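You operate a simulated robot arm through the tools that you are given. There is no shell and no other tool.

Carry out the task below with a simulated robot arm. There is one attempt and no reset: what you move stays moved.

## Task
Pull the braid out to 20 cm and clamp it.
Fine: reel brake off first, on again at the end.

Only the result counts: the job must be done as asked and must still hold three seconds after the hand-in. Knocking over, shifting, dropping, spilling or breaking anything else fails it.

## Robot
A 7-joint arm with a two-finger gripper, fixed in place. Base frame: the origin is at the foot of the arm, x ahead of it, y to its left, z up. Readings come in cm, rad, newtons and seconds.
With the tool pointing down near the work surface it reaches from about 32 to 76 cm from the base axis. Its first joint turns from -2.897 to 2.897 rad. Payload 1.71 kg.
The TCP is the grasp point between the finger pads, 2 cm short of the fingertips. In the tool frame z runs along the fingers and y along their closing line. The gripper opens to 9.6 cm. The gripper's body begins 11.3 cm behind the TCP.
Orientation is that of the tool frame in the base frame, as [roll, pitch, yaw] about the fixed x, y, z axes, in that order (R = Rz(yaw) Ry(pitch) Rx(roll)). With the fingers straight down and closing along the base's y, the tool's x points along the base's -x, its y along +y and its z along -z.

## Interface
- The arm moves only by the tool play_rows. Its argument "motion" is a list of rows, each a list of 3 entries, a list of its own where there are three numbers: the gripper command, from -1 (fully open) to 1 (shut), values between in proportion, then the shift along the base's x, y, z in cm, then the turn, a rotation vector about the base's x, y, z in rad. In form: [[gripper, [tx, ty, tz], [rx, ry, rz]], ...]. A call has 1 to 20 rows; each row is the pose to reach, as a shift and turn from the pose commanded when the call began. A row lasts 0.2 s, in which the tool goes at most 5 cm and 0.15 rad; a call with a longer step from one row to the next is refused whole, and so is a gripper value outside its range. Where a pose cannot be reached the arm comes as near as it can. A force on the tool above 40 N (or 10 N above the force at the start of the call, whichever is more), or a blocked arm, ends the call early, and 0.2 s more pass. The fingers move at their own pace (about 15.3 cm/s each) and stop on an object; they squeeze with about 33 N. The grip force told is the motor's: it shows also when the fingers shut on nothing. Time passes only in rows, and 0.2 s behind the last, so rows that repeat a pose let the fingers close. It gives the time, the measured TCP pose, the force on the tool (base axes), the opening and the grip force at its end, in the units of the frame above (readings bear some noise), with the torque about the TCP (base axes, N m) and any sound that the robot's microphone picked up.
- Cameras (640 x 400 px; columns grow to the right, rows downward): "scene" is fixed at [21.15, -64.79, 161.83]; the picture's right is [0.98, -0.21, 0.00], its down [-0.08, -0.36, -0.93] and it looks along [0.20, 0.91, -0.37] (base axes); focal length 372 px, centre (320, 200). "wrist" rides on the gripper at [6.6, 1.4, -14.5] in the tool frame; the picture's right is [-0.21, 0.98, 0.00], its down [-0.88, -0.18, -0.45] and it looks along [-0.44, -0.09, 0.90] (tool axes); focal length 275 px, centre (320, 200). There is no depth. A picture from a camera that has moved, and an enlarged one, comes with that camera's place and axes in the base frame and with its lens. The place of the scene camera against the robot may be out by one fixed shift of up to 1.2 cm in any direction.
- snapshot(camera): a new picture of that camera. The clock stands still meanwhile.
- lift_body(by): slides the trunk up (or, below 0, down) by that many cm; the arm rides with it, the base frame stays. It gives what a move gives, with no picture.
- zoom(camera, box): a new picture of the part [left, top, right, bottom] of that camera's present view, enlarged. The clock stands still meanwhile.
- close_job(): hands the job in; it is judged then, once.

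Nothing tells you positions but the pictures and the camera data. Unless the task says otherwise, let go and move clear before handing in.

The tools are called after "Request:" by a JSON object that holds its "name" and its "arguments". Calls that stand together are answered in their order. play_rows: Moves the arm, as the interface text tells. Its arguments: {"type":"object","properties":{"motion":{"type":"array","items":{"type":"array"}}},"required":["motion"]} The other tools are called the same way: lift_body (by) slides the trunk up or down; snapshot (camera) takes a picture; zoom (camera, box) takes an enlarged picture of a part of a camera's view; close_job () hands the job in.

At the start:

```text
time_s: 0.0
tcp_pos: [24.86, 42.73, 130.38]
tcp_rot: [-3.14, -0.002, 3.141]
contact_force: [-0.3, 0.2, 0.5]
moment: [0.02, 0.0, 0.01]
finger_gap: 9.59
grasp_force: 0.1
trunk travel left (down, up): [-30.0, 8.6]
```

scene: 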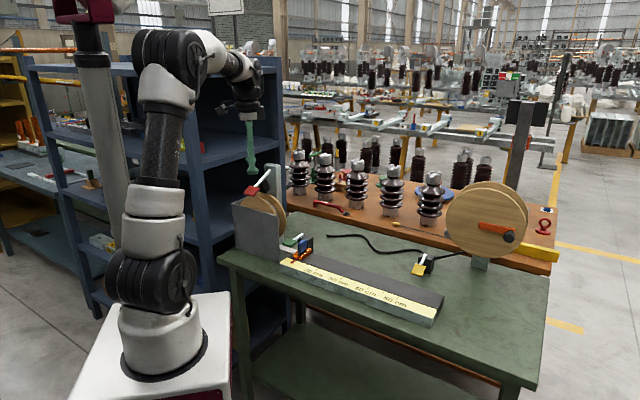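
wrist: 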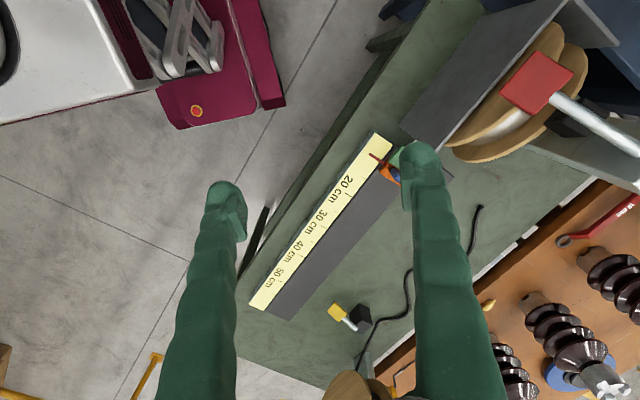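

I see a green bench with a reel on the left (red-handled brake lever), a ruled board marked 20–50 cm, and a small clamp near the reel. I'll take closer views before moving anything.

Request:
{"name": "zoom", "arguments": {"camera": "scene", "box": [220, 160, 340, 280]}}

Request:
{"name": "zoom", "arguments": {"camera": "scene", "box": [270, 220, 470, 340]}}

Request:
{"name": "zoom", "arguments": {"camera": "wrist", "box": [320, 100, 480, 220]}}

Request:
{"name": "zoom", "arguments": {"camera": "wrist", "box": [400, 0, 640, 180]}}

Request:
{"name": "zoom", "arguments": {"camera": "scene", "box": [400, 170, 570, 300]}}

```text
3.33 times, centred on (280, 220) of scene
camera zoom: at [21.15, -64.79, 161.83], right [0.98, -0.21, 0.0], down [-0.08, -0.36, -0.93], along [0.2, 0.91, -0.37], focal length 1240 px, centre (453, 133)
```

zoom: 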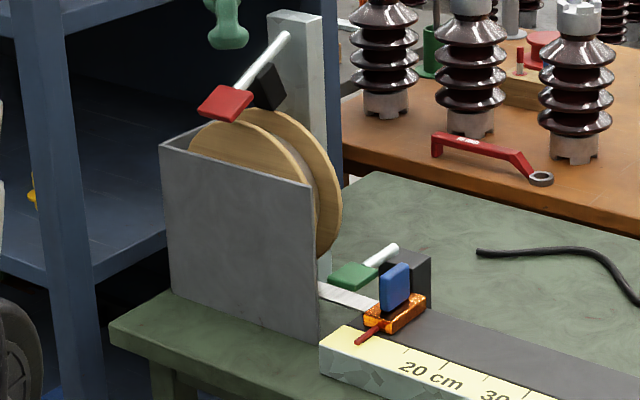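

```text
3.20 times, centred on (370, 280) of scene
camera zoom: at [21.15, -64.79, 161.83], right [0.98, -0.21, 0.0], down [-0.08, -0.36, -0.93], along [0.2, 0.91, -0.37], focal length 1190 px, centre (160, -56)
```

zoom: 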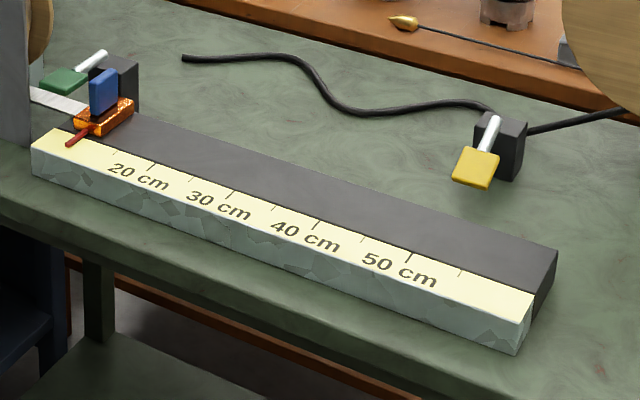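

```text
3.33 times, centred on (400, 160) of wrist
camera zoom: at [18.18, 44.12, 144.81], right [0.21, 0.98, 0.0], down [0.88, -0.18, 0.44], along [0.43, -0.09, -0.9], focal length 918 px, centre (53, 333)
```

zoom: 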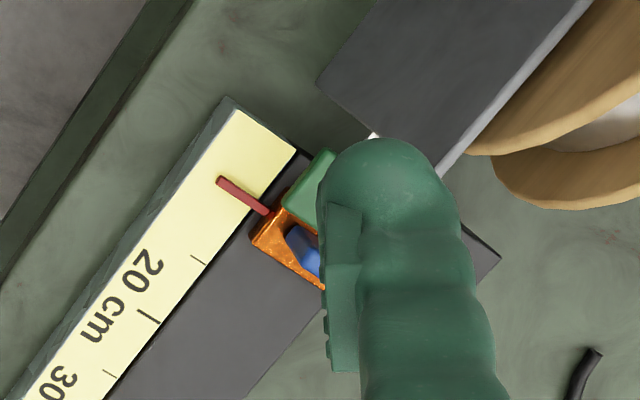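

```text
2.22 times, centred on (520, 90) of wrist
camera zoom: at [18.18, 44.12, 144.81], right [0.21, 0.98, 0.0], down [0.88, -0.18, 0.44], along [0.43, -0.09, -0.9], focal length 612 px, centre (-124, 444)
```

zoom: 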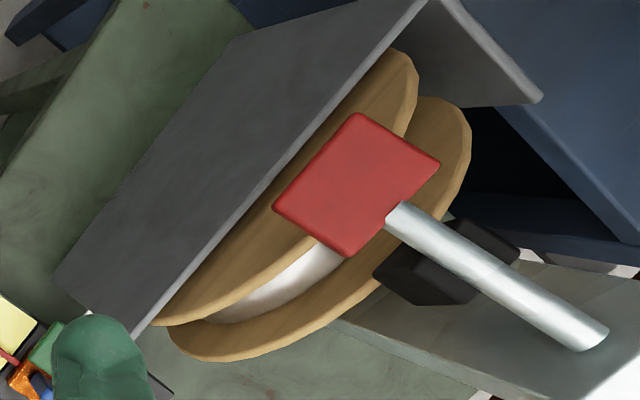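

```text
3.08 times, centred on (485, 235) of scene
camera zoom: at [21.15, -64.79, 161.83], right [0.98, -0.21, 0.0], down [-0.08, -0.36, -0.93], along [0.2, 0.91, -0.37], focal length 1144 px, centre (-188, 92)
```

zoom: 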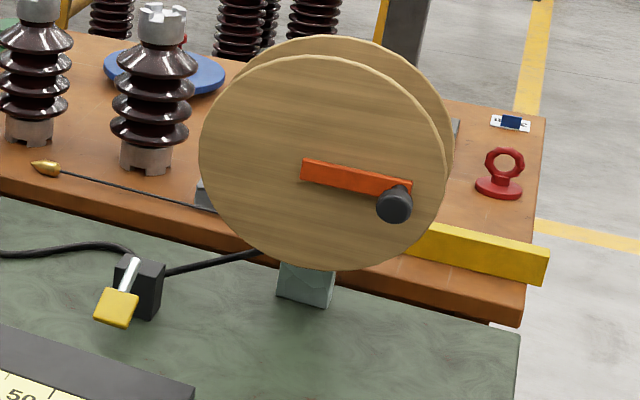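

The red lever appears to be the reel brake (about 24, 65, 115). The green lever is the braid clamp beside the orange carriage, whose red pointer reads about 10 cm at (36, 50, 92). I'll shift the arm a little for a better wrist view before touching anything.

Request:
{"name": "play_rows", "arguments": {"motion": [[-1, [-2, 3, 0], [0, 0, 0]], [-1, [-5, 6, 0], [0, 0, 0]], [-1, [-8, 9, 0], [0, 0, 0]], [-1, [-10, 10, 0], [0, 0, 0]]]}}

Request:
{"name": "snapshot", "arguments": {"camera": "wrist"}}

```text
time_s: 1.0
tcp_pos: [12.82, 52.69, 130.66]
tcp_rot: [3.141, 0.014, -3.138]
contact_force: [0.1, 0.1, -0.1]
moment: [0.03, 0.01, -0.01]
finger_gap: 9.63
grasp_force: 0.0
trunk travel left (down, up): [-30.0, 8.6]
```

```text
taken
camera wrist: at [5.94, 54.01, 145.08], right [0.21, 0.98, 0.0], down [0.87, -0.18, 0.46], along [0.45, -0.09, -0.89], focal length 275 px, centre (320, 200)
```

wrist: 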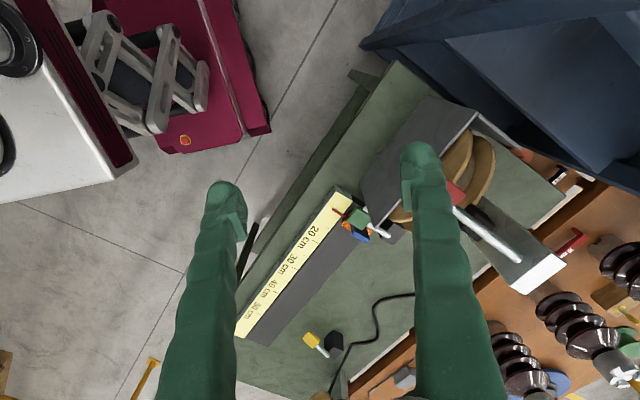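

I now have the levers in view between the fingers. I'll enlarge the clamp and reel areas from here.

Request:
{"name": "zoom", "arguments": {"camera": "wrist", "box": [310, 180, 420, 260]}}

Request:
{"name": "zoom", "arguments": {"camera": "wrist", "box": [370, 90, 580, 300]}}

Request:
{"name": "zoom", "arguments": {"camera": "scene", "box": [230, 165, 290, 205]}}

Request:
{"name": "zoom", "arguments": {"camera": "scene", "box": [270, 225, 330, 265]}}

```text
5.00 times, centred on (365, 220) of wrist
camera zoom: at [5.94, 54.01, 145.08], right [0.21, 0.98, 0.0], down [0.87, -0.18, 0.46], along [0.45, -0.09, -0.89], focal length 1376 px, centre (95, 100)
```

zoom: 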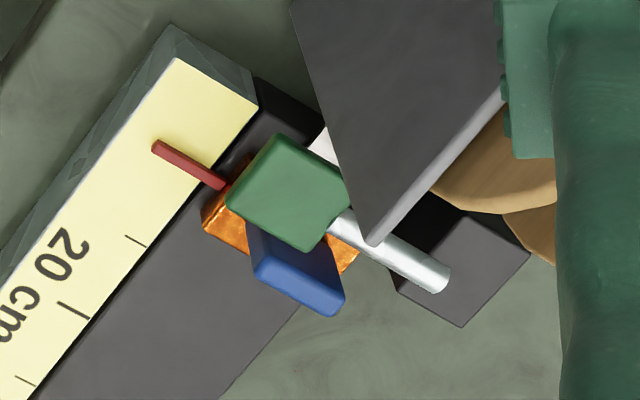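

```text
1.90 times, centred on (475, 195) of wrist
camera zoom: at [5.94, 54.01, 145.08], right [0.21, 0.98, 0.0], down [0.87, -0.18, 0.46], along [0.45, -0.09, -0.89], focal length 524 px, centre (25, 210)
```

zoom: 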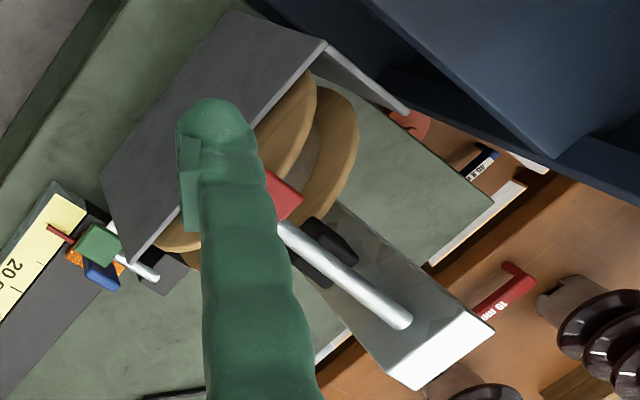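

```text
10.00 times, centred on (260, 185) of scene
camera zoom: at [21.15, -64.79, 161.83], right [0.98, -0.21, 0.0], down [-0.08, -0.36, -0.93], along [0.2, 0.91, -0.37], focal length 3719 px, centre (920, 350)
```

zoom: 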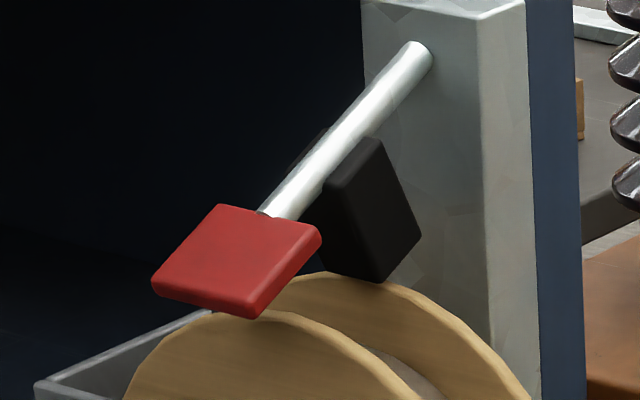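

```text
10.00 times, centred on (300, 245) of scene
camera zoom: at [21.15, -64.79, 161.83], right [0.98, -0.21, 0.0], down [-0.08, -0.36, -0.93], along [0.2, 0.91, -0.37], focal length 3719 px, centre (520, -250)
```

zoom: 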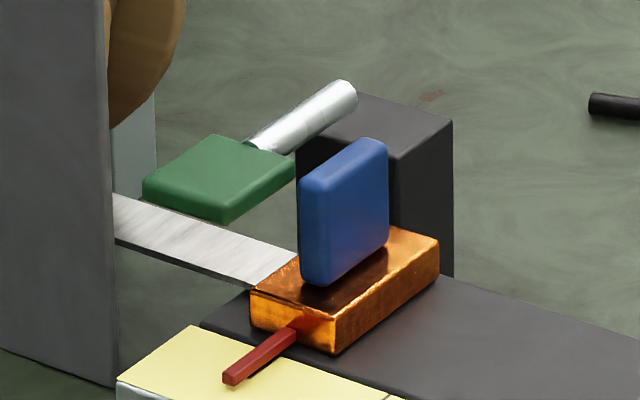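

From triangulation, the red lever pivots on the post, with its pad at about (24, 65, 115) tilted down onto the reel, so the brake is on. The green pad hovers at about (36, 56, 97), so the clamp is open, and the blue tab is at about (41, 56, 97). I'll turn the tool 45° so the fingers close along the pull direction, then take another look.

Request:
{"name": "play_rows", "arguments": {"motion": [[-1, [1, -1, 0], [0, 0, 0.13]], [-1, [2, -2, 0], [0, 0, 0.26]], [-1, [3, -3, 0], [0, 0, 0.39]], [-1, [4, -4, 0], [0, 0, 0.52]], [-1, [5, -5, 0], [0, 0, 0.65]], [-1, [5, -5, 0], [0, 0, 0.785]], [-1, [5, -5, 0], [0, 0, 0.785]]]}}

Request:
{"name": "snapshot", "arguments": {"camera": "wrist"}}

Request:
{"name": "snapshot", "arguments": {"camera": "scene"}}

```text
time_s: 2.6
tcp_pos: [17.98, 47.69, 130.76]
tcp_rot: [3.141, 0.015, -2.353]
contact_force: [0.3, 0.5, -0.2]
moment: [0.0, 0.0, 0.0]
finger_gap: 9.59
grasp_force: 0.2
trunk travel left (down, up): [-30.0, 8.6]
```

```text
taken
camera wrist: at [11.99, 43.85, 145.14], right [-0.55, 0.84, 0.01], down [0.74, 0.49, 0.46], along [0.38, 0.25, -0.89], focal length 275 px, centre (320, 200)
```

wrist: 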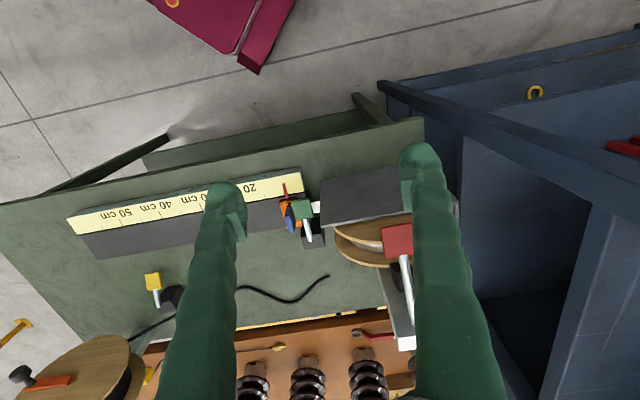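

```text
taken
```

scene: 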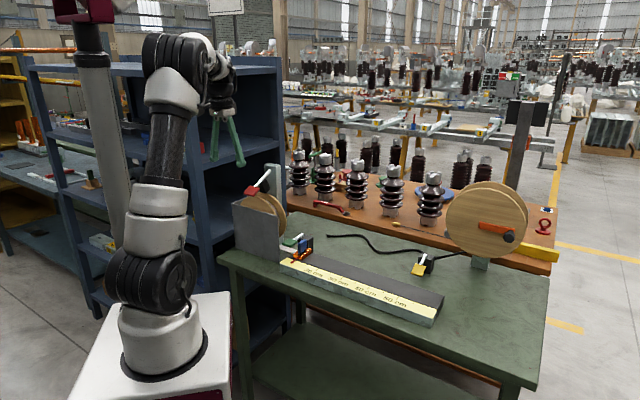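

The tool is turned and the view along the bench is clear. I'll zoom in on the reel lever and the clamp from here.

Request:
{"name": "zoom", "arguments": {"camera": "wrist", "box": [320, 160, 440, 360]}}

Request:
{"name": "zoom", "arguments": {"camera": "wrist", "box": [250, 170, 346, 260]}}

```text
2.00 times, centred on (380, 260) of wrist
camera zoom: at [11.99, 43.85, 145.14], right [-0.55, 0.84, 0.01], down [0.74, 0.49, 0.46], along [0.38, 0.25, -0.89], focal length 551 px, centre (200, 80)
```

zoom: 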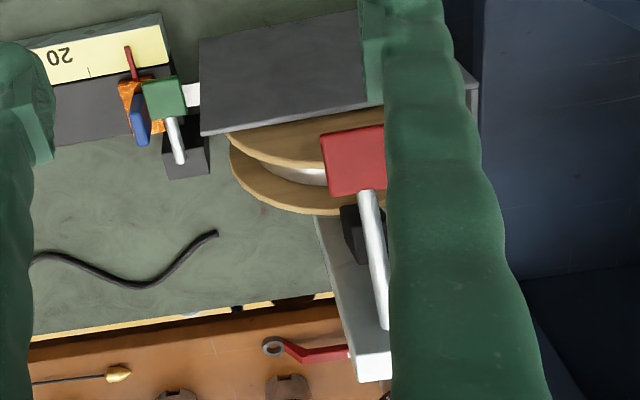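

```text
4.44 times, centred on (298, 215) of wrist
camera zoom: at [11.99, 43.85, 145.14], right [-0.55, 0.84, 0.01], down [0.74, 0.49, 0.46], along [0.38, 0.25, -0.89], focal length 1224 px, centre (418, 133)
```

zoom: 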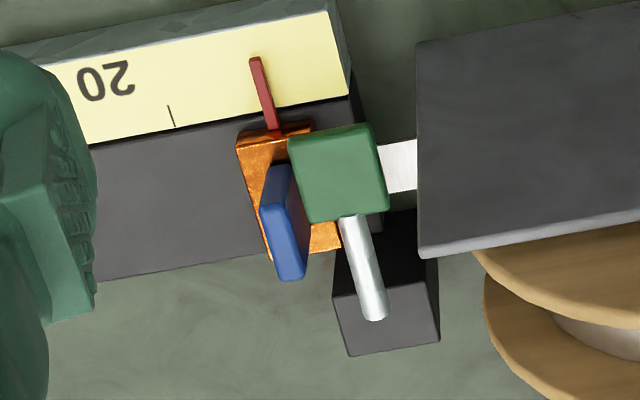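

The view confirms both levers hinge at their far ends: pushing a pad down closes it and lifting it opens it. I'll move above the red brake pad with the fingers open across it, then check the position reading.

Request:
{"name": "play_rows", "arguments": {"motion": [[-1, [1, 3, 0], [0, 0, 0]], [-1, [2, 6, 0], [0, 0, 0]], [-1, [3, 9, -1], [0, 0, 0]], [-1, [4, 12, -2], [0, 0, 0]], [-1, [5, 15, -3], [0, 0, 0]], [-1, [5.6, 16.7, -4], [0, 0, 0]], [-1, [5.6, 16.7, -5], [0, 0, 0]], [-1, [5.6, 16.7, -5], [0, 0, 0]]]}}

Request:
{"name": "snapshot", "arguments": {"camera": "wrist"}}

Request:
{"name": "snapshot", "arguments": {"camera": "scene"}}

```text
time_s: 4.4
tcp_pos: [23.48, 64.78, 125.69]
tcp_rot: [-3.141, 0.015, -2.356]
contact_force: [0.7, 0.4, 0.5]
moment: [0.0, -0.01, 0.01]
finger_gap: 9.61
grasp_force: 0.1
trunk travel left (down, up): [-30.0, 8.6]
```

```text
taken
camera wrist: at [17.67, 60.86, 140.14], right [-0.55, 0.84, 0.0], down [0.75, 0.48, 0.46], along [0.38, 0.25, -0.89], focal length 275 px, centre (320, 200)
```

wrist: 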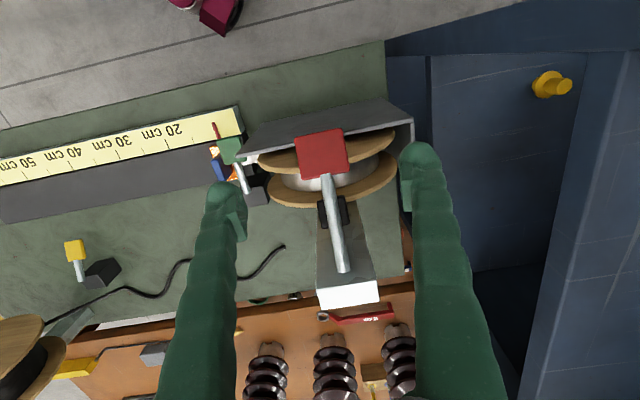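

```text
taken
```

scene: 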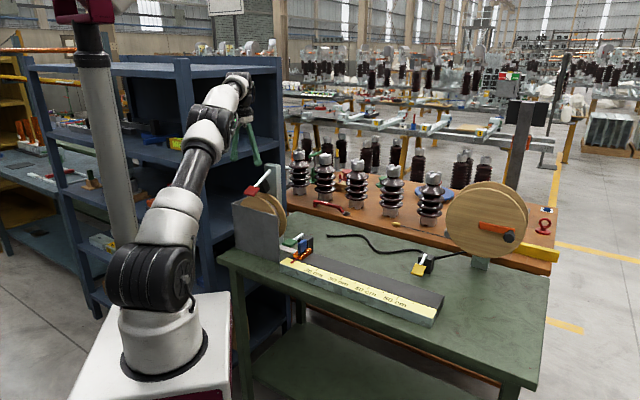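

The gripper is over the reel and its position reading agrees with the command. I'll zoom on the red pad to measure it accurately.

Request:
{"name": "zoom", "arguments": {"camera": "wrist", "box": [240, 90, 420, 310]}}

Request:
{"name": "zoom", "arguments": {"camera": "wrist", "box": [0, 90, 260, 240]}}

Request:
{"name": "zoom", "arguments": {"camera": "scene", "box": [200, 110, 300, 260]}}

```text
1.82 times, centred on (330, 200) of wrist
camera zoom: at [17.67, 60.86, 140.14], right [-0.55, 0.84, 0.0], down [0.75, 0.48, 0.46], along [0.38, 0.25, -0.89], focal length 500 px, centre (302, 200)
```

zoom: 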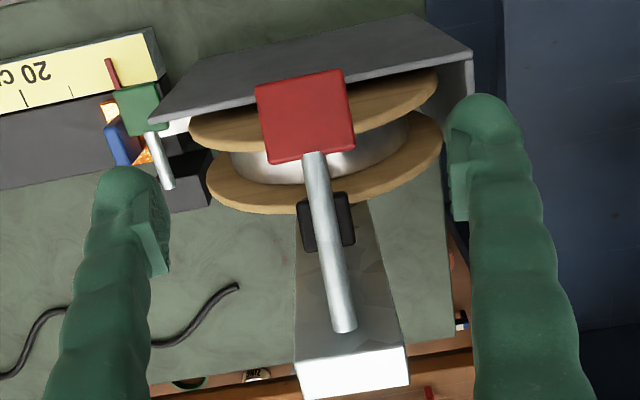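

```text
2.46 times, centred on (130, 165) of wrist
camera zoom: at [17.67, 60.86, 140.14], right [-0.55, 0.84, 0.0], down [0.75, 0.48, 0.46], along [0.38, 0.25, -0.89], focal length 678 px, centre (788, 286)
```

zoom: 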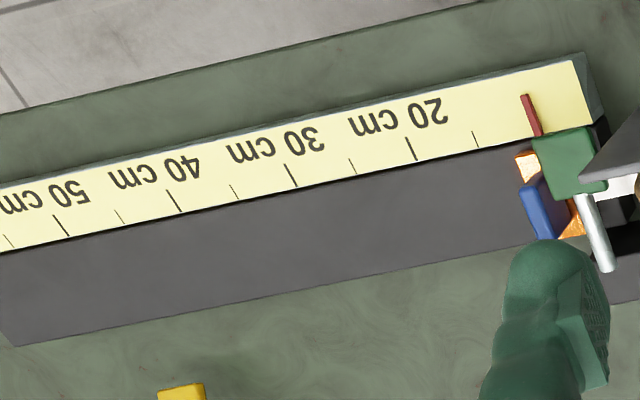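

```text
2.67 times, centred on (250, 185) of scene
camera zoom: at [21.15, -64.79, 161.83], right [0.98, -0.21, 0.0], down [-0.08, -0.36, -0.93], along [0.2, 0.91, -0.37], focal length 992 px, centre (507, 240)
```

zoom: 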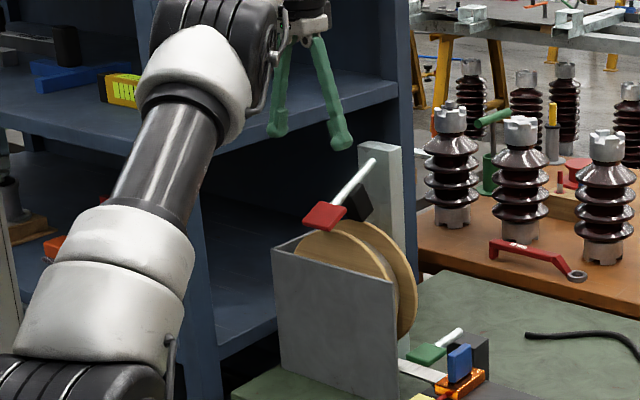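

The red pad is centred at about (24.2, 65.3, 114.7) and is 4.7 cm wide along the pull direction. I'll lower the open fingers around it and check the alignment partway.

Request:
{"name": "play_rows", "arguments": {"motion": [[-1, [0.2, 0, -2], [0, 0, 0]], [-1, [0.2, 0, -4], [0, 0, 0]], [-1, [0.2, 0, -6], [0, 0, 0]], [-1, [0.2, 0, -7], [0, 0, 0]], [-1, [0.2, 0, -7], [0, 0, 0]]]}}

Request:
{"name": "snapshot", "arguments": {"camera": "wrist"}}

Request:
{"name": "zoom", "arguments": {"camera": "scene", "box": [210, 130, 300, 230]}}

```text
time_s: 5.6
tcp_pos: [23.62, 64.6, 118.69]
tcp_rot: [3.142, 0.014, -2.356]
contact_force: [1.1, 0.3, 0.2]
moment: [-0.03, 0.01, 0.01]
finger_gap: 9.6
grasp_force: 0.1
trunk travel left (down, up): [-30.0, 8.6]
```

```text
taken
camera wrist: at [17.77, 60.7, 133.12], right [-0.55, 0.84, 0.0], down [0.75, 0.48, 0.46], along [0.38, 0.25, -0.89], focal length 275 px, centre (320, 200)
```

wrist: 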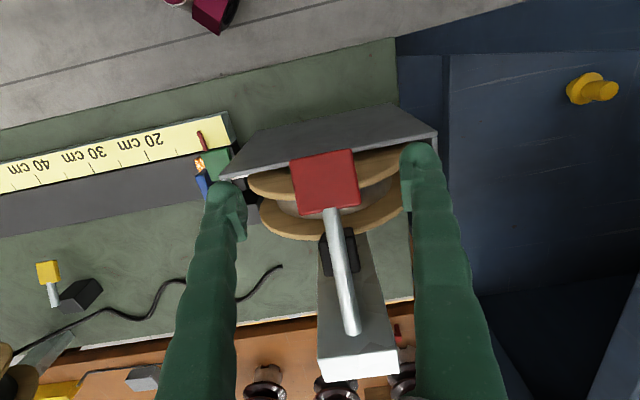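

```text
4.00 times, centred on (255, 180) of scene
camera zoom: at [21.15, -64.79, 161.83], right [0.98, -0.21, 0.0], down [-0.08, -0.36, -0.93], along [0.2, 0.91, -0.37], focal length 1488 px, centre (580, 280)
```

zoom: 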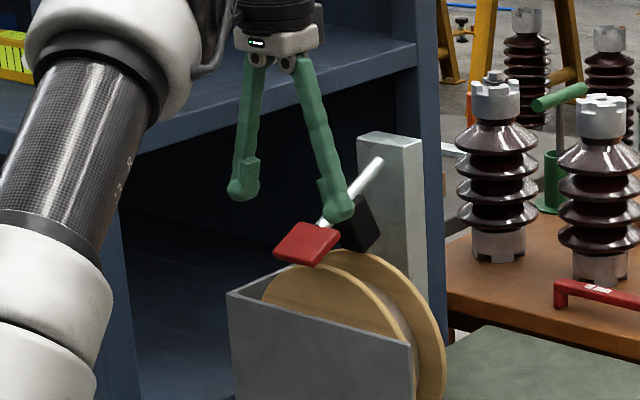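

The pad sits centred between the fingers. I'll descend the last few centimetres and close on it.

Request:
{"name": "play_rows", "arguments": {"motion": [[-1, [0, 0, -1.5], [0, 0, 0]], [-1, [0, 0, -3], [0, 0, 0]], [-1, [0, 0, -3.9], [0, 0, 0]], [-1, [0, 0, -3.9], [0, 0, 0]]]}}

Request:
{"name": "play_rows", "arguments": {"motion": [[0.0, [0, 0, 0], [0, 0, 0]], [0.4, [0, 0, 0], [0, 0, 0]], [0.4, [0, 0, 0], [0, 0, 0]], [1, [0, 0, 0], [0, 0, 0]], [1, [0, 0, 0], [0, 0, 0]]]}}

Request:
{"name": "snapshot", "arguments": {"camera": "wrist"}}

Request:
{"name": "zoom", "arguments": {"camera": "scene", "box": [210, 130, 300, 230]}}

```text
time_s: 6.6
tcp_pos: [23.71, 64.62, 114.82]
tcp_rot: [3.139, 0.013, -2.356]
contact_force: [0.0, -0.2, -0.8]
moment: [0.0, 0.02, 0.0]
finger_gap: 9.61
grasp_force: 0.0
trunk travel left (down, up): [-30.0, 8.6]
```

```text
time_s: 7.8
tcp_pos: [23.58, 64.62, 114.7]
tcp_rot: [3.139, 0.015, -2.353]
contact_force: [-3.0, 4.0, 0.2]
moment: [0.1, 0.03, 0.05]
finger_gap: 4.83
grasp_force: 34.9
trunk travel left (down, up): [-30.0, 8.6]
```

```text
taken
camera wrist: at [17.71, 60.73, 129.24], right [-0.55, 0.84, 0.0], down [0.75, 0.48, 0.46], along [0.38, 0.25, -0.89], focal length 275 px, centre (320, 200)
```

wrist: 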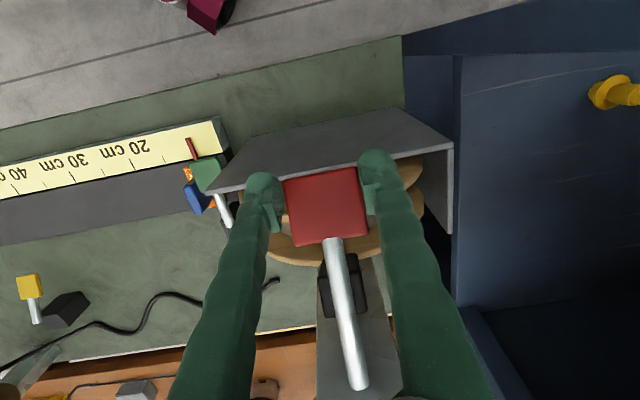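

```text
4.00 times, centred on (255, 180) of scene
camera zoom: at [21.15, -64.79, 161.83], right [0.98, -0.21, 0.0], down [-0.08, -0.36, -0.93], along [0.2, 0.91, -0.37], focal length 1488 px, centre (580, 280)
```

zoom: 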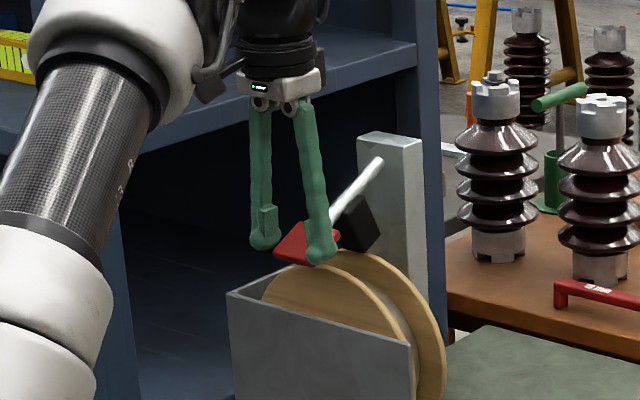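

The brake pad is firmly held (gap 4.8 cm). I'll lift it along its arc about the post pivot in small steps, watching the force.

Request:
{"name": "play_rows", "arguments": {"motion": [[1, [-0.15, -0.15, 0.6], [0, 0, 0]], [1, [-0.28, -0.28, 1.2], [0, 0, 0]], [1, [-0.4, -0.4, 1.9], [0, 0, 0]], [1, [-0.5, -0.5, 2.5], [0, 0, 0]], [1, [-0.5, -0.5, 2.5], [0, 0, 0]]]}}

Request:
{"name": "zoom", "arguments": {"camera": "scene", "box": [210, 130, 300, 230]}}

Request:
{"name": "snapshot", "arguments": {"camera": "wrist"}}

```text
time_s: 9.0
tcp_pos: [23.22, 64.12, 117.27]
tcp_rot: [3.139, 0.016, -2.355]
contact_force: [1.6, -0.5, -0.1]
moment: [0.02, -0.01, 0.05]
finger_gap: 0.0
grasp_force: 29.9
trunk travel left (down, up): [-30.0, 8.6]
```

```text
4.00 times, centred on (255, 180) of scene
camera zoom: at [21.15, -64.79, 161.83], right [0.98, -0.21, 0.0], down [-0.08, -0.36, -0.93], along [0.2, 0.91, -0.37], focal length 1488 px, centre (580, 280)
```

zoom: 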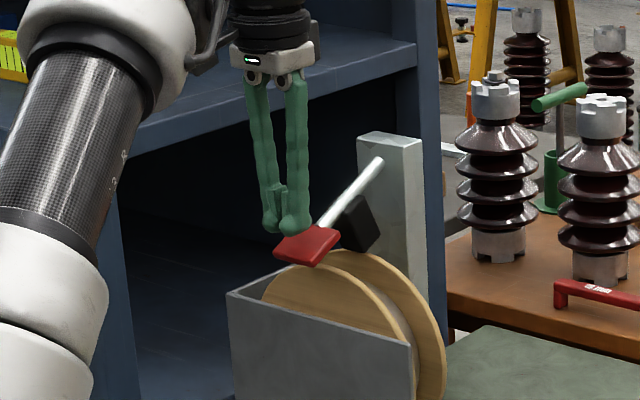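

```text
taken
camera wrist: at [17.31, 60.17, 131.75], right [-0.55, 0.84, 0.0], down [0.75, 0.48, 0.46], along [0.38, 0.25, -0.89], focal length 275 px, centre (320, 200)
```

wrist: 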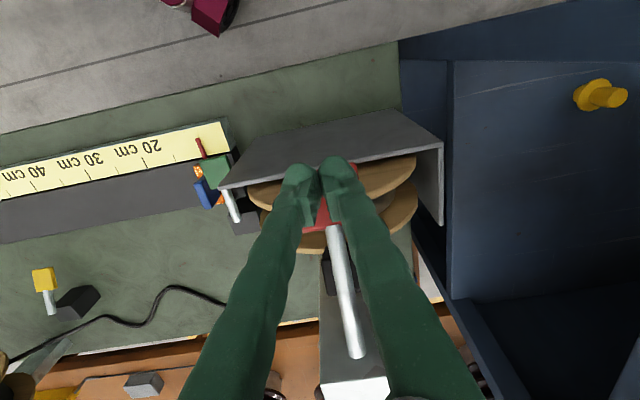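

The fingers slipped off upward and the lever has not moved, so it is stiffer than the grip friction could overcome. I'll look closely at the brake shoe and lever before trying another way.

Request:
{"name": "zoom", "arguments": {"camera": "scene", "box": [235, 160, 285, 200]}}

Request:
{"name": "zoom", "arguments": {"camera": "wrist", "box": [280, 150, 400, 400]}}

```text
10.00 times, centred on (260, 180) of scene
camera zoom: at [21.15, -64.79, 161.83], right [0.98, -0.21, 0.0], down [-0.08, -0.36, -0.93], along [0.2, 0.91, -0.37], focal length 3719 px, centre (920, 400)
```

zoom: 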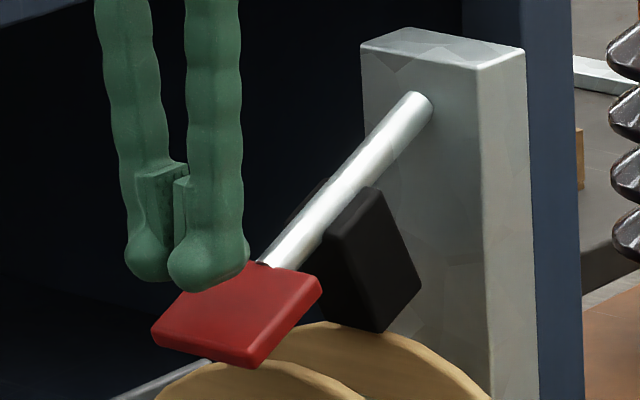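

```text
1.60 times, centred on (340, 275) of wrist
camera zoom: at [17.31, 60.17, 131.75], right [-0.55, 0.84, 0.0], down [0.75, 0.48, 0.46], along [0.38, 0.25, -0.89], focal length 440 px, centre (288, 80)
```

zoom: 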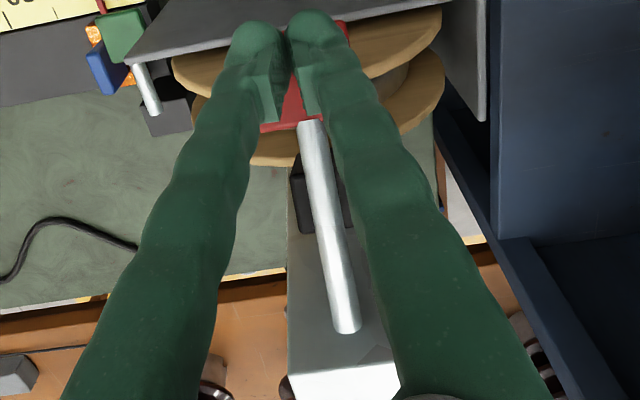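

Comparing where the scene camera shows the gripper with its reading, that camera is off by about 1 cm. The pad is really at z ≈ 113.3, so I only pinched it with the very fingertips. I'll rise, open, and re-grip lower so the finger pads cover it fully.

Request:
{"name": "play_rows", "arguments": {"motion": [[1, [0, 0, 1.5], [0, 0, 0]], [-0.5, [0, 0, 3], [0, 0, 0]], [-0.5, [0.5, 0.6, 3], [0, 0, 0]], [-0.5, [0.9, 1.1, 3], [0, 0, 0]], [-0.5, [0.9, 1.1, 3], [0, 0, 0]]]}}

Request:
{"name": "snapshot", "arguments": {"camera": "wrist"}}

```text
time_s: 10.2
tcp_pos: [24.15, 65.16, 120.44]
tcp_rot: [3.14, 0.016, -2.354]
contact_force: [0.1, -0.5, 0.1]
moment: [0.0, -0.01, -0.02]
finger_gap: 7.19
grasp_force: 0.0
trunk travel left (down, up): [-30.0, 8.6]
```

```text
taken
camera wrist: at [18.18, 61.32, 134.77], right [-0.55, 0.84, 0.0], down [0.75, 0.48, 0.46], along [0.38, 0.25, -0.89], focal length 275 px, centre (320, 200)
```

wrist: 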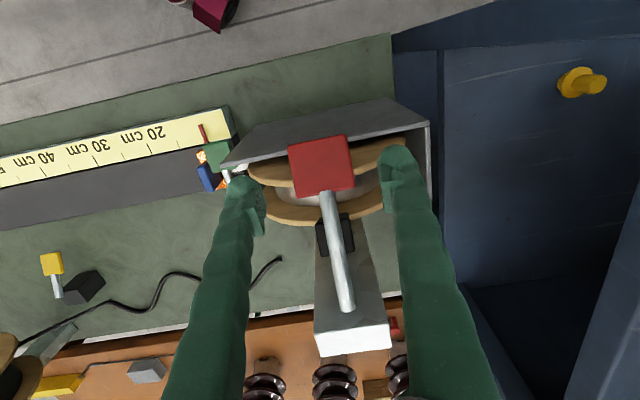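

I'm well centred above the pad. I'll descend to z ≈ 113.1 and grip.

Request:
{"name": "play_rows", "arguments": {"motion": [[-0.5, [0, 0, -2], [0, 0, 0]], [-0.5, [0, 0, -4], [0, 0, 0]], [-0.5, [0, 0, -6], [0, 0, 0]], [-0.5, [0, 0, -7.3], [0, 0, 0]], [-0.5, [0, 0, -7.3], [0, 0, 0]], [0.2, [0, 0, -7.3], [0, 0, 0]], [1, [0, 0, -7.3], [0, 0, 0]], [1, [0, 0, -7.3], [0, 0, 0]], [1, [0, 0, -7.3], [0, 0, 0]]]}}

Request:
{"name": "zoom", "arguments": {"camera": "wrist", "box": [220, 120, 440, 340]}}

Request:
{"name": "zoom", "arguments": {"camera": "scene", "box": [235, 150, 285, 200]}}

```text
time_s: 12.2
tcp_pos: [24.13, 65.16, 113.1]
tcp_rot: [3.14, 0.014, -2.356]
contact_force: [2.5, -3.2, -2.4]
moment: [-0.1, 0.09, -0.06]
finger_gap: 5.02
grasp_force: 34.6
trunk travel left (down, up): [-30.0, 8.6]
```

```text
1.82 times, centred on (330, 230) of wrist
camera zoom: at [18.23, 61.27, 127.37], right [-0.55, 0.84, 0.0], down [0.75, 0.48, 0.46], along [0.38, 0.25, -0.89], focal length 500 px, centre (302, 146)
```

zoom: 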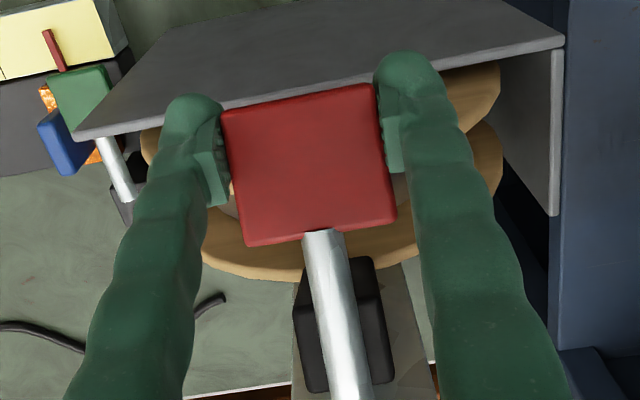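

```text
8.00 times, centred on (260, 175) of scene
camera zoom: at [21.15, -64.79, 161.83], right [0.98, -0.21, 0.0], down [-0.08, -0.36, -0.93], along [0.2, 0.91, -0.37], focal length 2976 px, centre (800, 400)
```

zoom: 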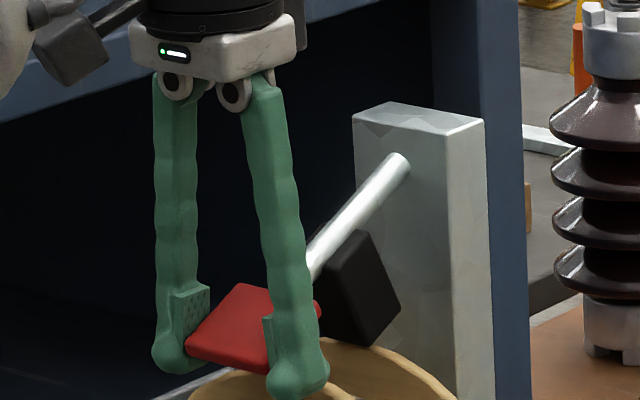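

The finger pads now cover the brake pad fully (gap 5.0 cm). I'll lift it gently along the arc.

Request:
{"name": "play_rows", "arguments": {"motion": [[1, [-0.18, -0.18, 0.5], [0, 0, 0]], [1, [-0.35, -0.35, 1.0], [0, 0, 0]], [1, [-0.5, -0.5, 1.5], [0, 0, 0]]]}}

Request:
{"name": "zoom", "arguments": {"camera": "wrist", "box": [220, 120, 440, 340]}}

Request:
{"name": "zoom", "arguments": {"camera": "scene", "box": [235, 150, 285, 200]}}

```text
time_s: 13.0
tcp_pos: [23.62, 64.69, 114.51]
tcp_rot: [3.14, 0.014, -2.355]
contact_force: [5.6, 4.9, -7.1]
moment: [-0.59, 0.76, -0.03]
finger_gap: 4.94
grasp_force: 35.0
trunk travel left (down, up): [-30.0, 8.6]
```

```text
1.82 times, centred on (330, 230) of wrist
camera zoom: at [17.84, 60.86, 128.84], right [-0.55, 0.84, 0.0], down [0.75, 0.48, 0.46], along [0.38, 0.25, -0.89], focal length 500 px, centre (302, 146)
```

zoom: 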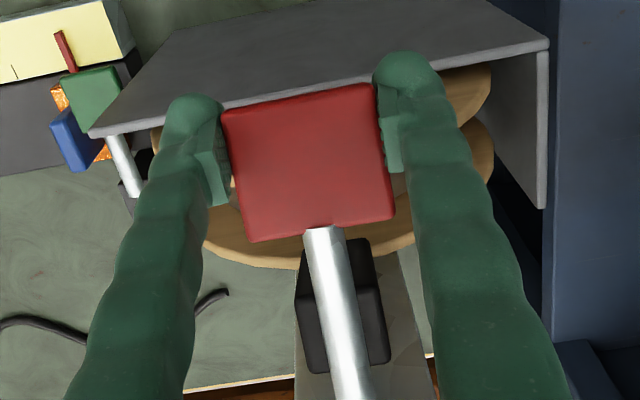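

```text
8.00 times, centred on (260, 175) of scene
camera zoom: at [21.15, -64.79, 161.83], right [0.98, -0.21, 0.0], down [-0.08, -0.36, -0.93], along [0.2, 0.91, -0.37], focal length 2976 px, centre (800, 400)
```

zoom: 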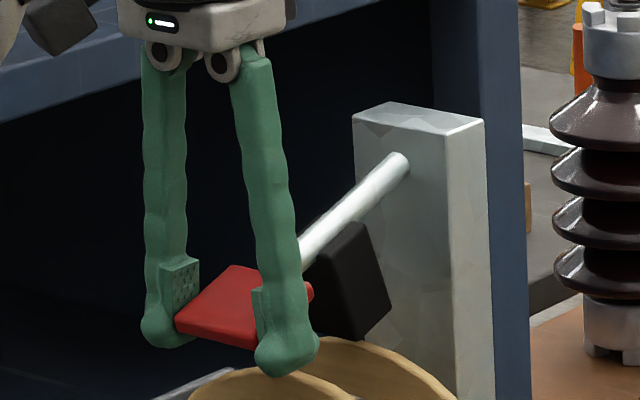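

The lever is now moving with the gripper at low force. I'll keep lifting and adjust slightly for the pull along the rod.

Request:
{"name": "play_rows", "arguments": {"motion": [[1, [0.1, 0.1, 0.5], [0, 0, 0]], [1, [0.05, 0.05, 1.0], [0, 0, 0]], [1, [0.0, 0.0, 1.6], [0, 0, 0]], [1, [-0.05, -0.05, 2.2], [0, 0, 0]]]}}

Request:
{"name": "zoom", "arguments": {"camera": "scene", "box": [235, 150, 285, 200]}}

```text
time_s: 14.0
tcp_pos: [23.45, 64.45, 116.74]
tcp_rot: [3.139, 0.016, -2.356]
contact_force: [-2.2, -10.6, -8.6]
moment: [-0.56, 0.68, -0.04]
finger_gap: 4.86
grasp_force: 35.1
trunk travel left (down, up): [-30.0, 8.6]
```

```text
8.00 times, centred on (260, 175) of scene
camera zoom: at [21.15, -64.79, 161.83], right [0.98, -0.21, 0.0], down [-0.08, -0.36, -0.93], along [0.2, 0.91, -0.37], focal length 2976 px, centre (800, 400)
```

zoom: 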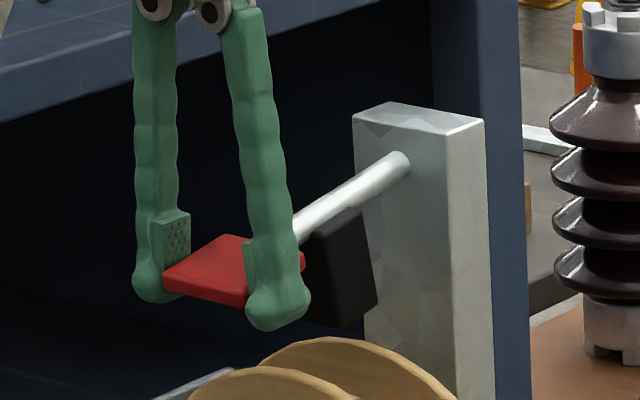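

The lever is rising smoothly and the shoe is clear of the flange. I'll continue upward towards its stop, giving a little towards the robot.

Request:
{"name": "play_rows", "arguments": {"motion": [[1, [-0.2, -0.2, 0.5], [0, 0, 0]], [1, [-0.28, -0.28, 1.0], [0, 0, 0]], [1, [-0.32, -0.32, 1.5], [0, 0, 0]], [1, [-0.34, -0.34, 2.0], [0, 0, 0]]]}}

Request:
{"name": "zoom", "arguments": {"camera": "scene", "box": [235, 150, 285, 200]}}

```text
time_s: 15.0
tcp_pos: [23.29, 64.38, 118.71]
tcp_rot: [3.139, 0.016, -2.355]
contact_force: [8.0, 4.7, -5.2]
moment: [-0.68, 0.7, 0.03]
finger_gap: 4.86
grasp_force: 34.9
trunk travel left (down, up): [-30.0, 8.6]
```

```text
8.00 times, centred on (260, 175) of scene
camera zoom: at [21.15, -64.79, 161.83], right [0.98, -0.21, 0.0], down [-0.08, -0.36, -0.93], along [0.2, 0.91, -0.37], focal length 2976 px, centre (800, 400)
```

zoom: 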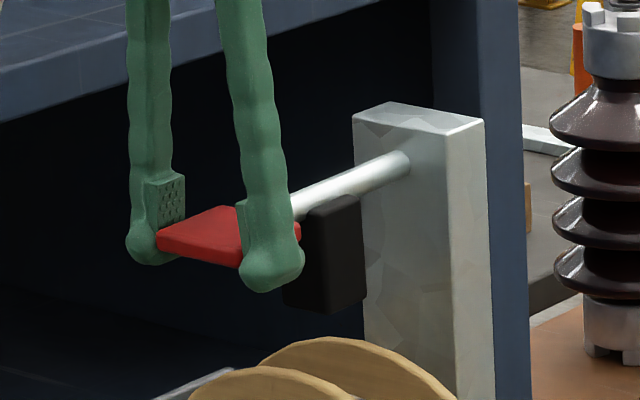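

The lever is now about level and still moves freely, and no stop has been reached. I'll continue up along the fitted arc.

Request:
{"name": "play_rows", "arguments": {"motion": [[1, [0.1, 0.1, 0.5], [0, 0, 0]], [1, [0.16, 0.16, 1.0], [0, 0, 0]], [1, [0.24, 0.24, 1.5], [0, 0, 0]], [1, [0.33, 0.33, 2.0], [0, 0, 0]]]}}

Request:
{"name": "zoom", "arguments": {"camera": "scene", "box": [235, 150, 285, 200]}}

```text
time_s: 15.7
tcp_pos: [22.97, 64.1, 119.34]
tcp_rot: [-3.115, 0.014, -2.363]
contact_force: [38.0, -5.5, -19.5]
moment: [0.09, -0.27, 0.46]
finger_gap: 4.98
grasp_force: 34.9
trunk travel left (down, up): [-30.0, 8.6]
stopped in row 3: the force on the tool passed its limit at 44 N (the readings are from after the stop); the commanded pose is now the measured one
```

```text
8.00 times, centred on (260, 175) of scene
camera zoom: at [21.15, -64.79, 161.83], right [0.98, -0.21, 0.0], down [-0.08, -0.36, -0.93], along [0.2, 0.91, -0.37], focal length 2976 px, centre (800, 400)
```

zoom: 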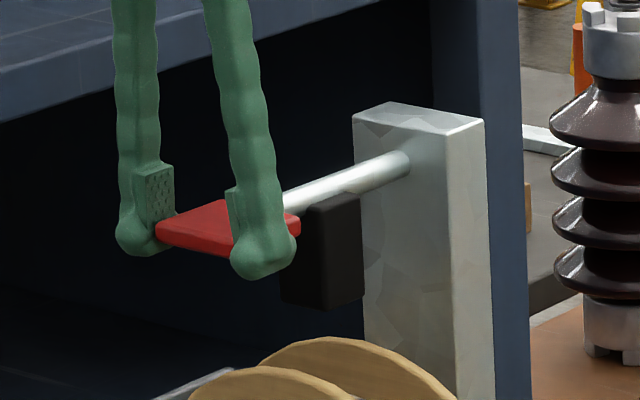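

The lever has hit its upper stop at about level, the same attitude as the open green clamp lever, so the brake is off. I'll release it and check that it stays up.

Request:
{"name": "play_rows", "arguments": {"motion": [[0.0, [0, 0, 0], [0, 0, 0]], [-0.4, [0, 0, 0], [0, 0, 0]], [-0.4, [0, 0, 0], [0, 0, 0]], [-0.4, [0, 0, 0], [0, 0, 0]]]}}

Request:
{"name": "zoom", "arguments": {"camera": "scene", "box": [235, 150, 285, 200]}}

Request:
{"name": "snapshot", "arguments": {"camera": "wrist"}}

```text
time_s: 16.7
tcp_pos: [21.43, 64.22, 119.74]
tcp_rot: [-3.128, 0.012, -2.352]
contact_force: [4.4, -9.0, 2.4]
moment: [-0.13, -0.11, -0.16]
finger_gap: 7.31
grasp_force: 4.2
trunk travel left (down, up): [-30.0, 8.6]
```

```text
8.00 times, centred on (260, 175) of scene
camera zoom: at [21.15, -64.79, 161.83], right [0.98, -0.21, 0.0], down [-0.08, -0.36, -0.93], along [0.2, 0.91, -0.37], focal length 2976 px, centre (800, 400)
```

zoom: 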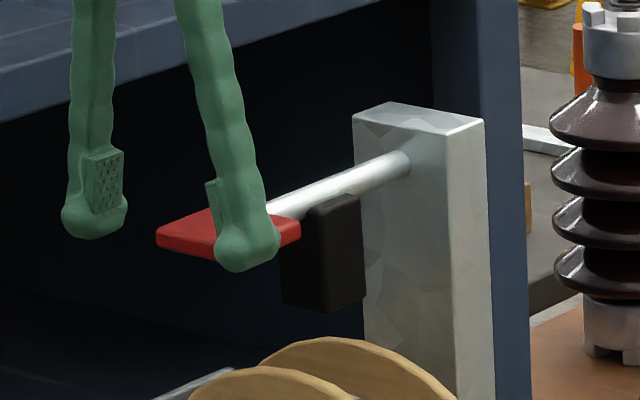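

```text
taken
camera wrist: at [15.43, 60.42, 134.17], right [-0.55, 0.84, -0.01], down [0.74, 0.49, 0.46], along [0.39, 0.24, -0.89], focal length 275 px, centre (320, 200)
```

wrist: 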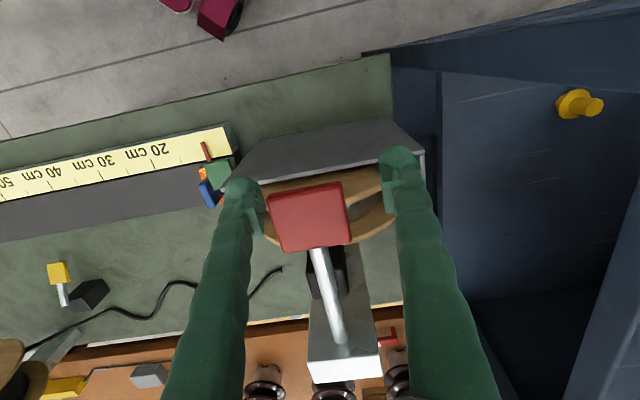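

The brake lever stays up at level with the shoe clear of the reel. The arm drifted sideways against the pad after the stop, so I'll re-centre, rise straight up and look again.

Request:
{"name": "play_rows", "arguments": {"motion": [[-0.4, [0.5, -0.5, 0], [0, 0, 0]], [-0.4, [0.85, -0.85, 0], [0, 0, 0]], [-0.4, [0.85, -0.85, 2], [0, 0, 0]], [-0.4, [0.85, -0.85, 5], [0, 0, 0]], [-0.4, [0.85, -0.85, 7], [0, 0, 0]], [-0.4, [0.85, -0.85, 7], [0, 0, 0]]]}}

Request:
{"name": "zoom", "arguments": {"camera": "scene", "box": [235, 150, 335, 270]}}

Request:
{"name": "snapshot", "arguments": {"camera": "wrist"}}

```text
time_s: 18.1
tcp_pos: [22.33, 63.5, 126.67]
tcp_rot: [-3.127, 0.015, -2.352]
contact_force: [-0.2, 0.5, 0.0]
moment: [0.03, 0.0, 0.01]
finger_gap: 6.72
grasp_force: 0.1
trunk travel left (down, up): [-30.0, 8.6]
```

```text
3.33 times, centred on (285, 210) of scene
camera zoom: at [21.15, -64.79, 161.83], right [0.98, -0.21, 0.0], down [-0.08, -0.36, -0.93], along [0.2, 0.91, -0.37], focal length 1240 px, centre (437, 167)
```

zoom: 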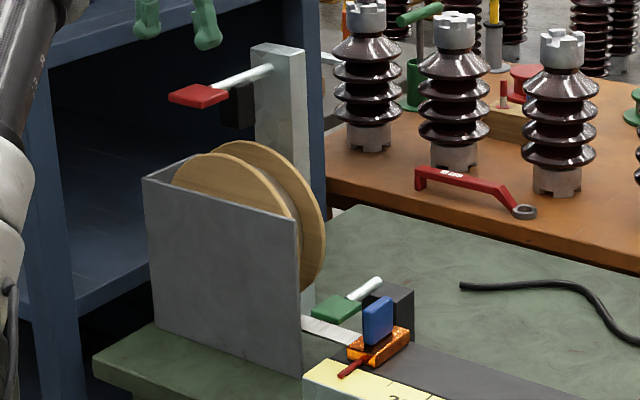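

```text
taken
camera wrist: at [16.27, 59.79, 141.15], right [-0.55, 0.84, -0.01], down [0.74, 0.49, 0.46], along [0.39, 0.24, -0.89], focal length 275 px, centre (320, 200)
```

wrist: 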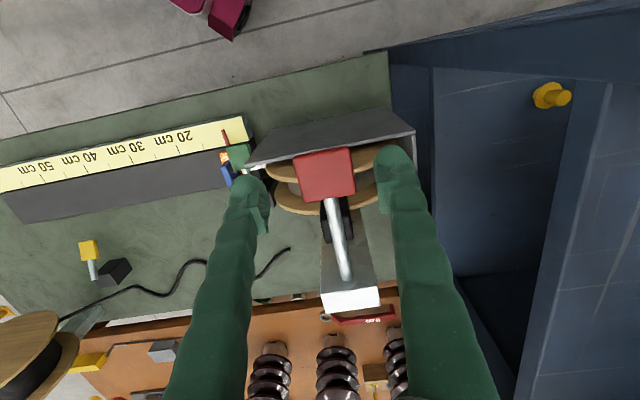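

The brake is off and nothing else has shifted. Next I'll move above the carriage's blue tab and look at it from closer.

Request:
{"name": "play_rows", "arguments": {"motion": [[-0.4, [3, -1, 0], [0, 0, 0]], [-0.4, [6, -2.5, 0], [0, 0, 0]], [-0.4, [9.5, -4, 0], [0, 0, 0]], [-0.4, [13, -5.5, 0], [0, 0, 0]], [-0.4, [16, -6.8, 0], [0, 0, 0]], [-0.4, [18.5, -8, -1], [0, 0, 0]], [-0.4, [18.5, -8, -4], [0, 0, 0]], [-0.4, [18.5, -8, -7], [0, 0, 0]], [-0.4, [18.5, -8, -10], [0, 0, 0]], [-0.4, [18.5, -8, -13], [0, 0, 0]], [-0.4, [18.5, -8, -13], [0, 0, 0]]]}}

Request:
{"name": "snapshot", "arguments": {"camera": "wrist"}}

Request:
{"name": "zoom", "arguments": {"camera": "wrist", "box": [220, 120, 420, 320]}}

Request:
{"name": "snapshot", "arguments": {"camera": "scene"}}

```text
time_s: 20.5
tcp_pos: [40.88, 55.45, 113.65]
tcp_rot: [-3.127, 0.014, -2.355]
contact_force: [0.1, -0.7, 0.9]
moment: [0.01, -0.02, 0.04]
finger_gap: 6.71
grasp_force: 0.0
trunk travel left (down, up): [-30.0, 8.6]
```

```text
taken
camera wrist: at [34.79, 51.74, 128.06], right [-0.55, 0.84, -0.01], down [0.74, 0.49, 0.46], along [0.39, 0.24, -0.89], focal length 275 px, centre (320, 200)
```

wrist: 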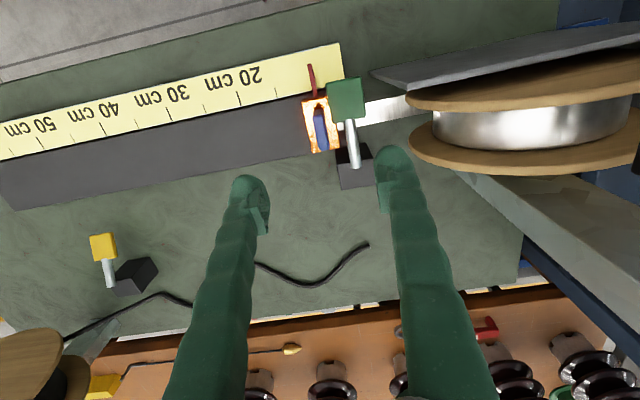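

```text
2.00 times, centred on (320, 220) of wrist
camera zoom: at [34.79, 51.74, 128.06], right [-0.55, 0.84, -0.01], down [0.74, 0.49, 0.46], along [0.39, 0.24, -0.89], focal length 551 px, centre (320, 160)
```

zoom: 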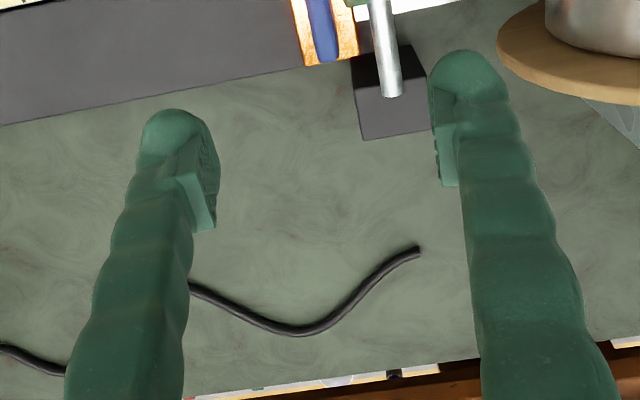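

```text
taken
```

scene: 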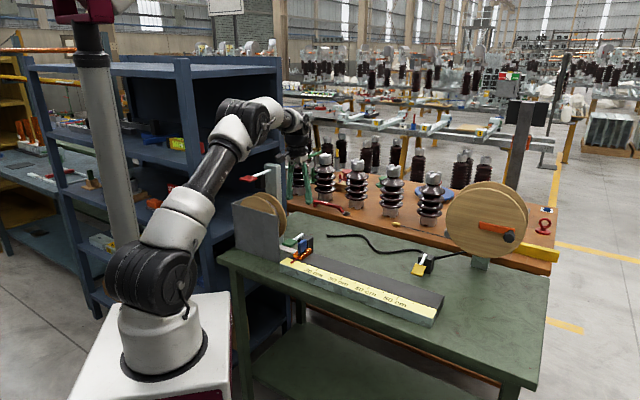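

The tab is now nearly straight below the wrist camera. I'll enlarge that part for accurate measurements.

Request:
{"name": "zoom", "arguments": {"camera": "wrist", "box": [260, 40, 420, 200]}}

Request:
{"name": "zoom", "arguments": {"camera": "wrist", "box": [0, 40, 360, 220]}}

Request:
{"name": "zoom", "arguments": {"camera": "scene", "box": [270, 220, 330, 270]}}

```text
2.50 times, centred on (340, 120) of wrist
camera zoom: at [34.79, 51.74, 128.06], right [-0.55, 0.84, -0.01], down [0.74, 0.49, 0.46], along [0.39, 0.24, -0.89], focal length 688 px, centre (270, 400)
```

zoom: 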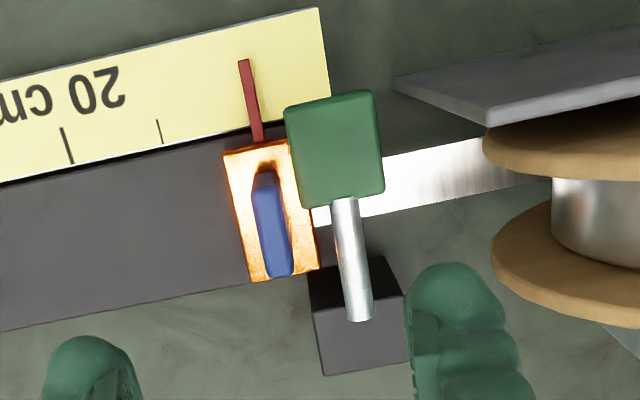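

```text
1.78 times, centred on (180, 130) of wrist
camera zoom: at [34.79, 51.74, 128.06], right [-0.55, 0.84, -0.01], down [0.74, 0.49, 0.46], along [0.39, 0.24, -0.89], focal length 489 px, centre (569, 324)
```

zoom: 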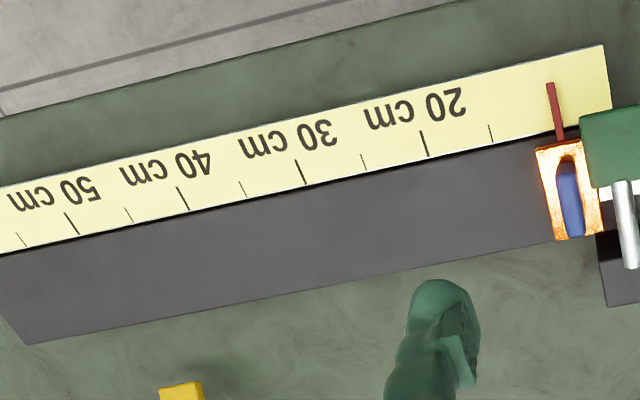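

```text
8.00 times, centred on (300, 245) of scene
camera zoom: at [21.15, -64.79, 161.83], right [0.98, -0.21, 0.0], down [-0.08, -0.36, -0.93], along [0.2, 0.91, -0.37], focal length 2976 px, centre (480, -160)
```

zoom: 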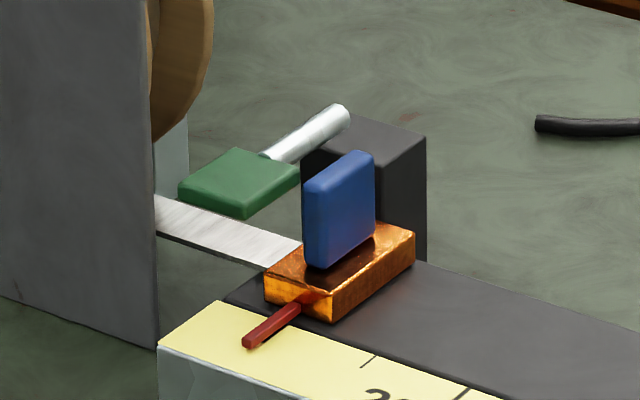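

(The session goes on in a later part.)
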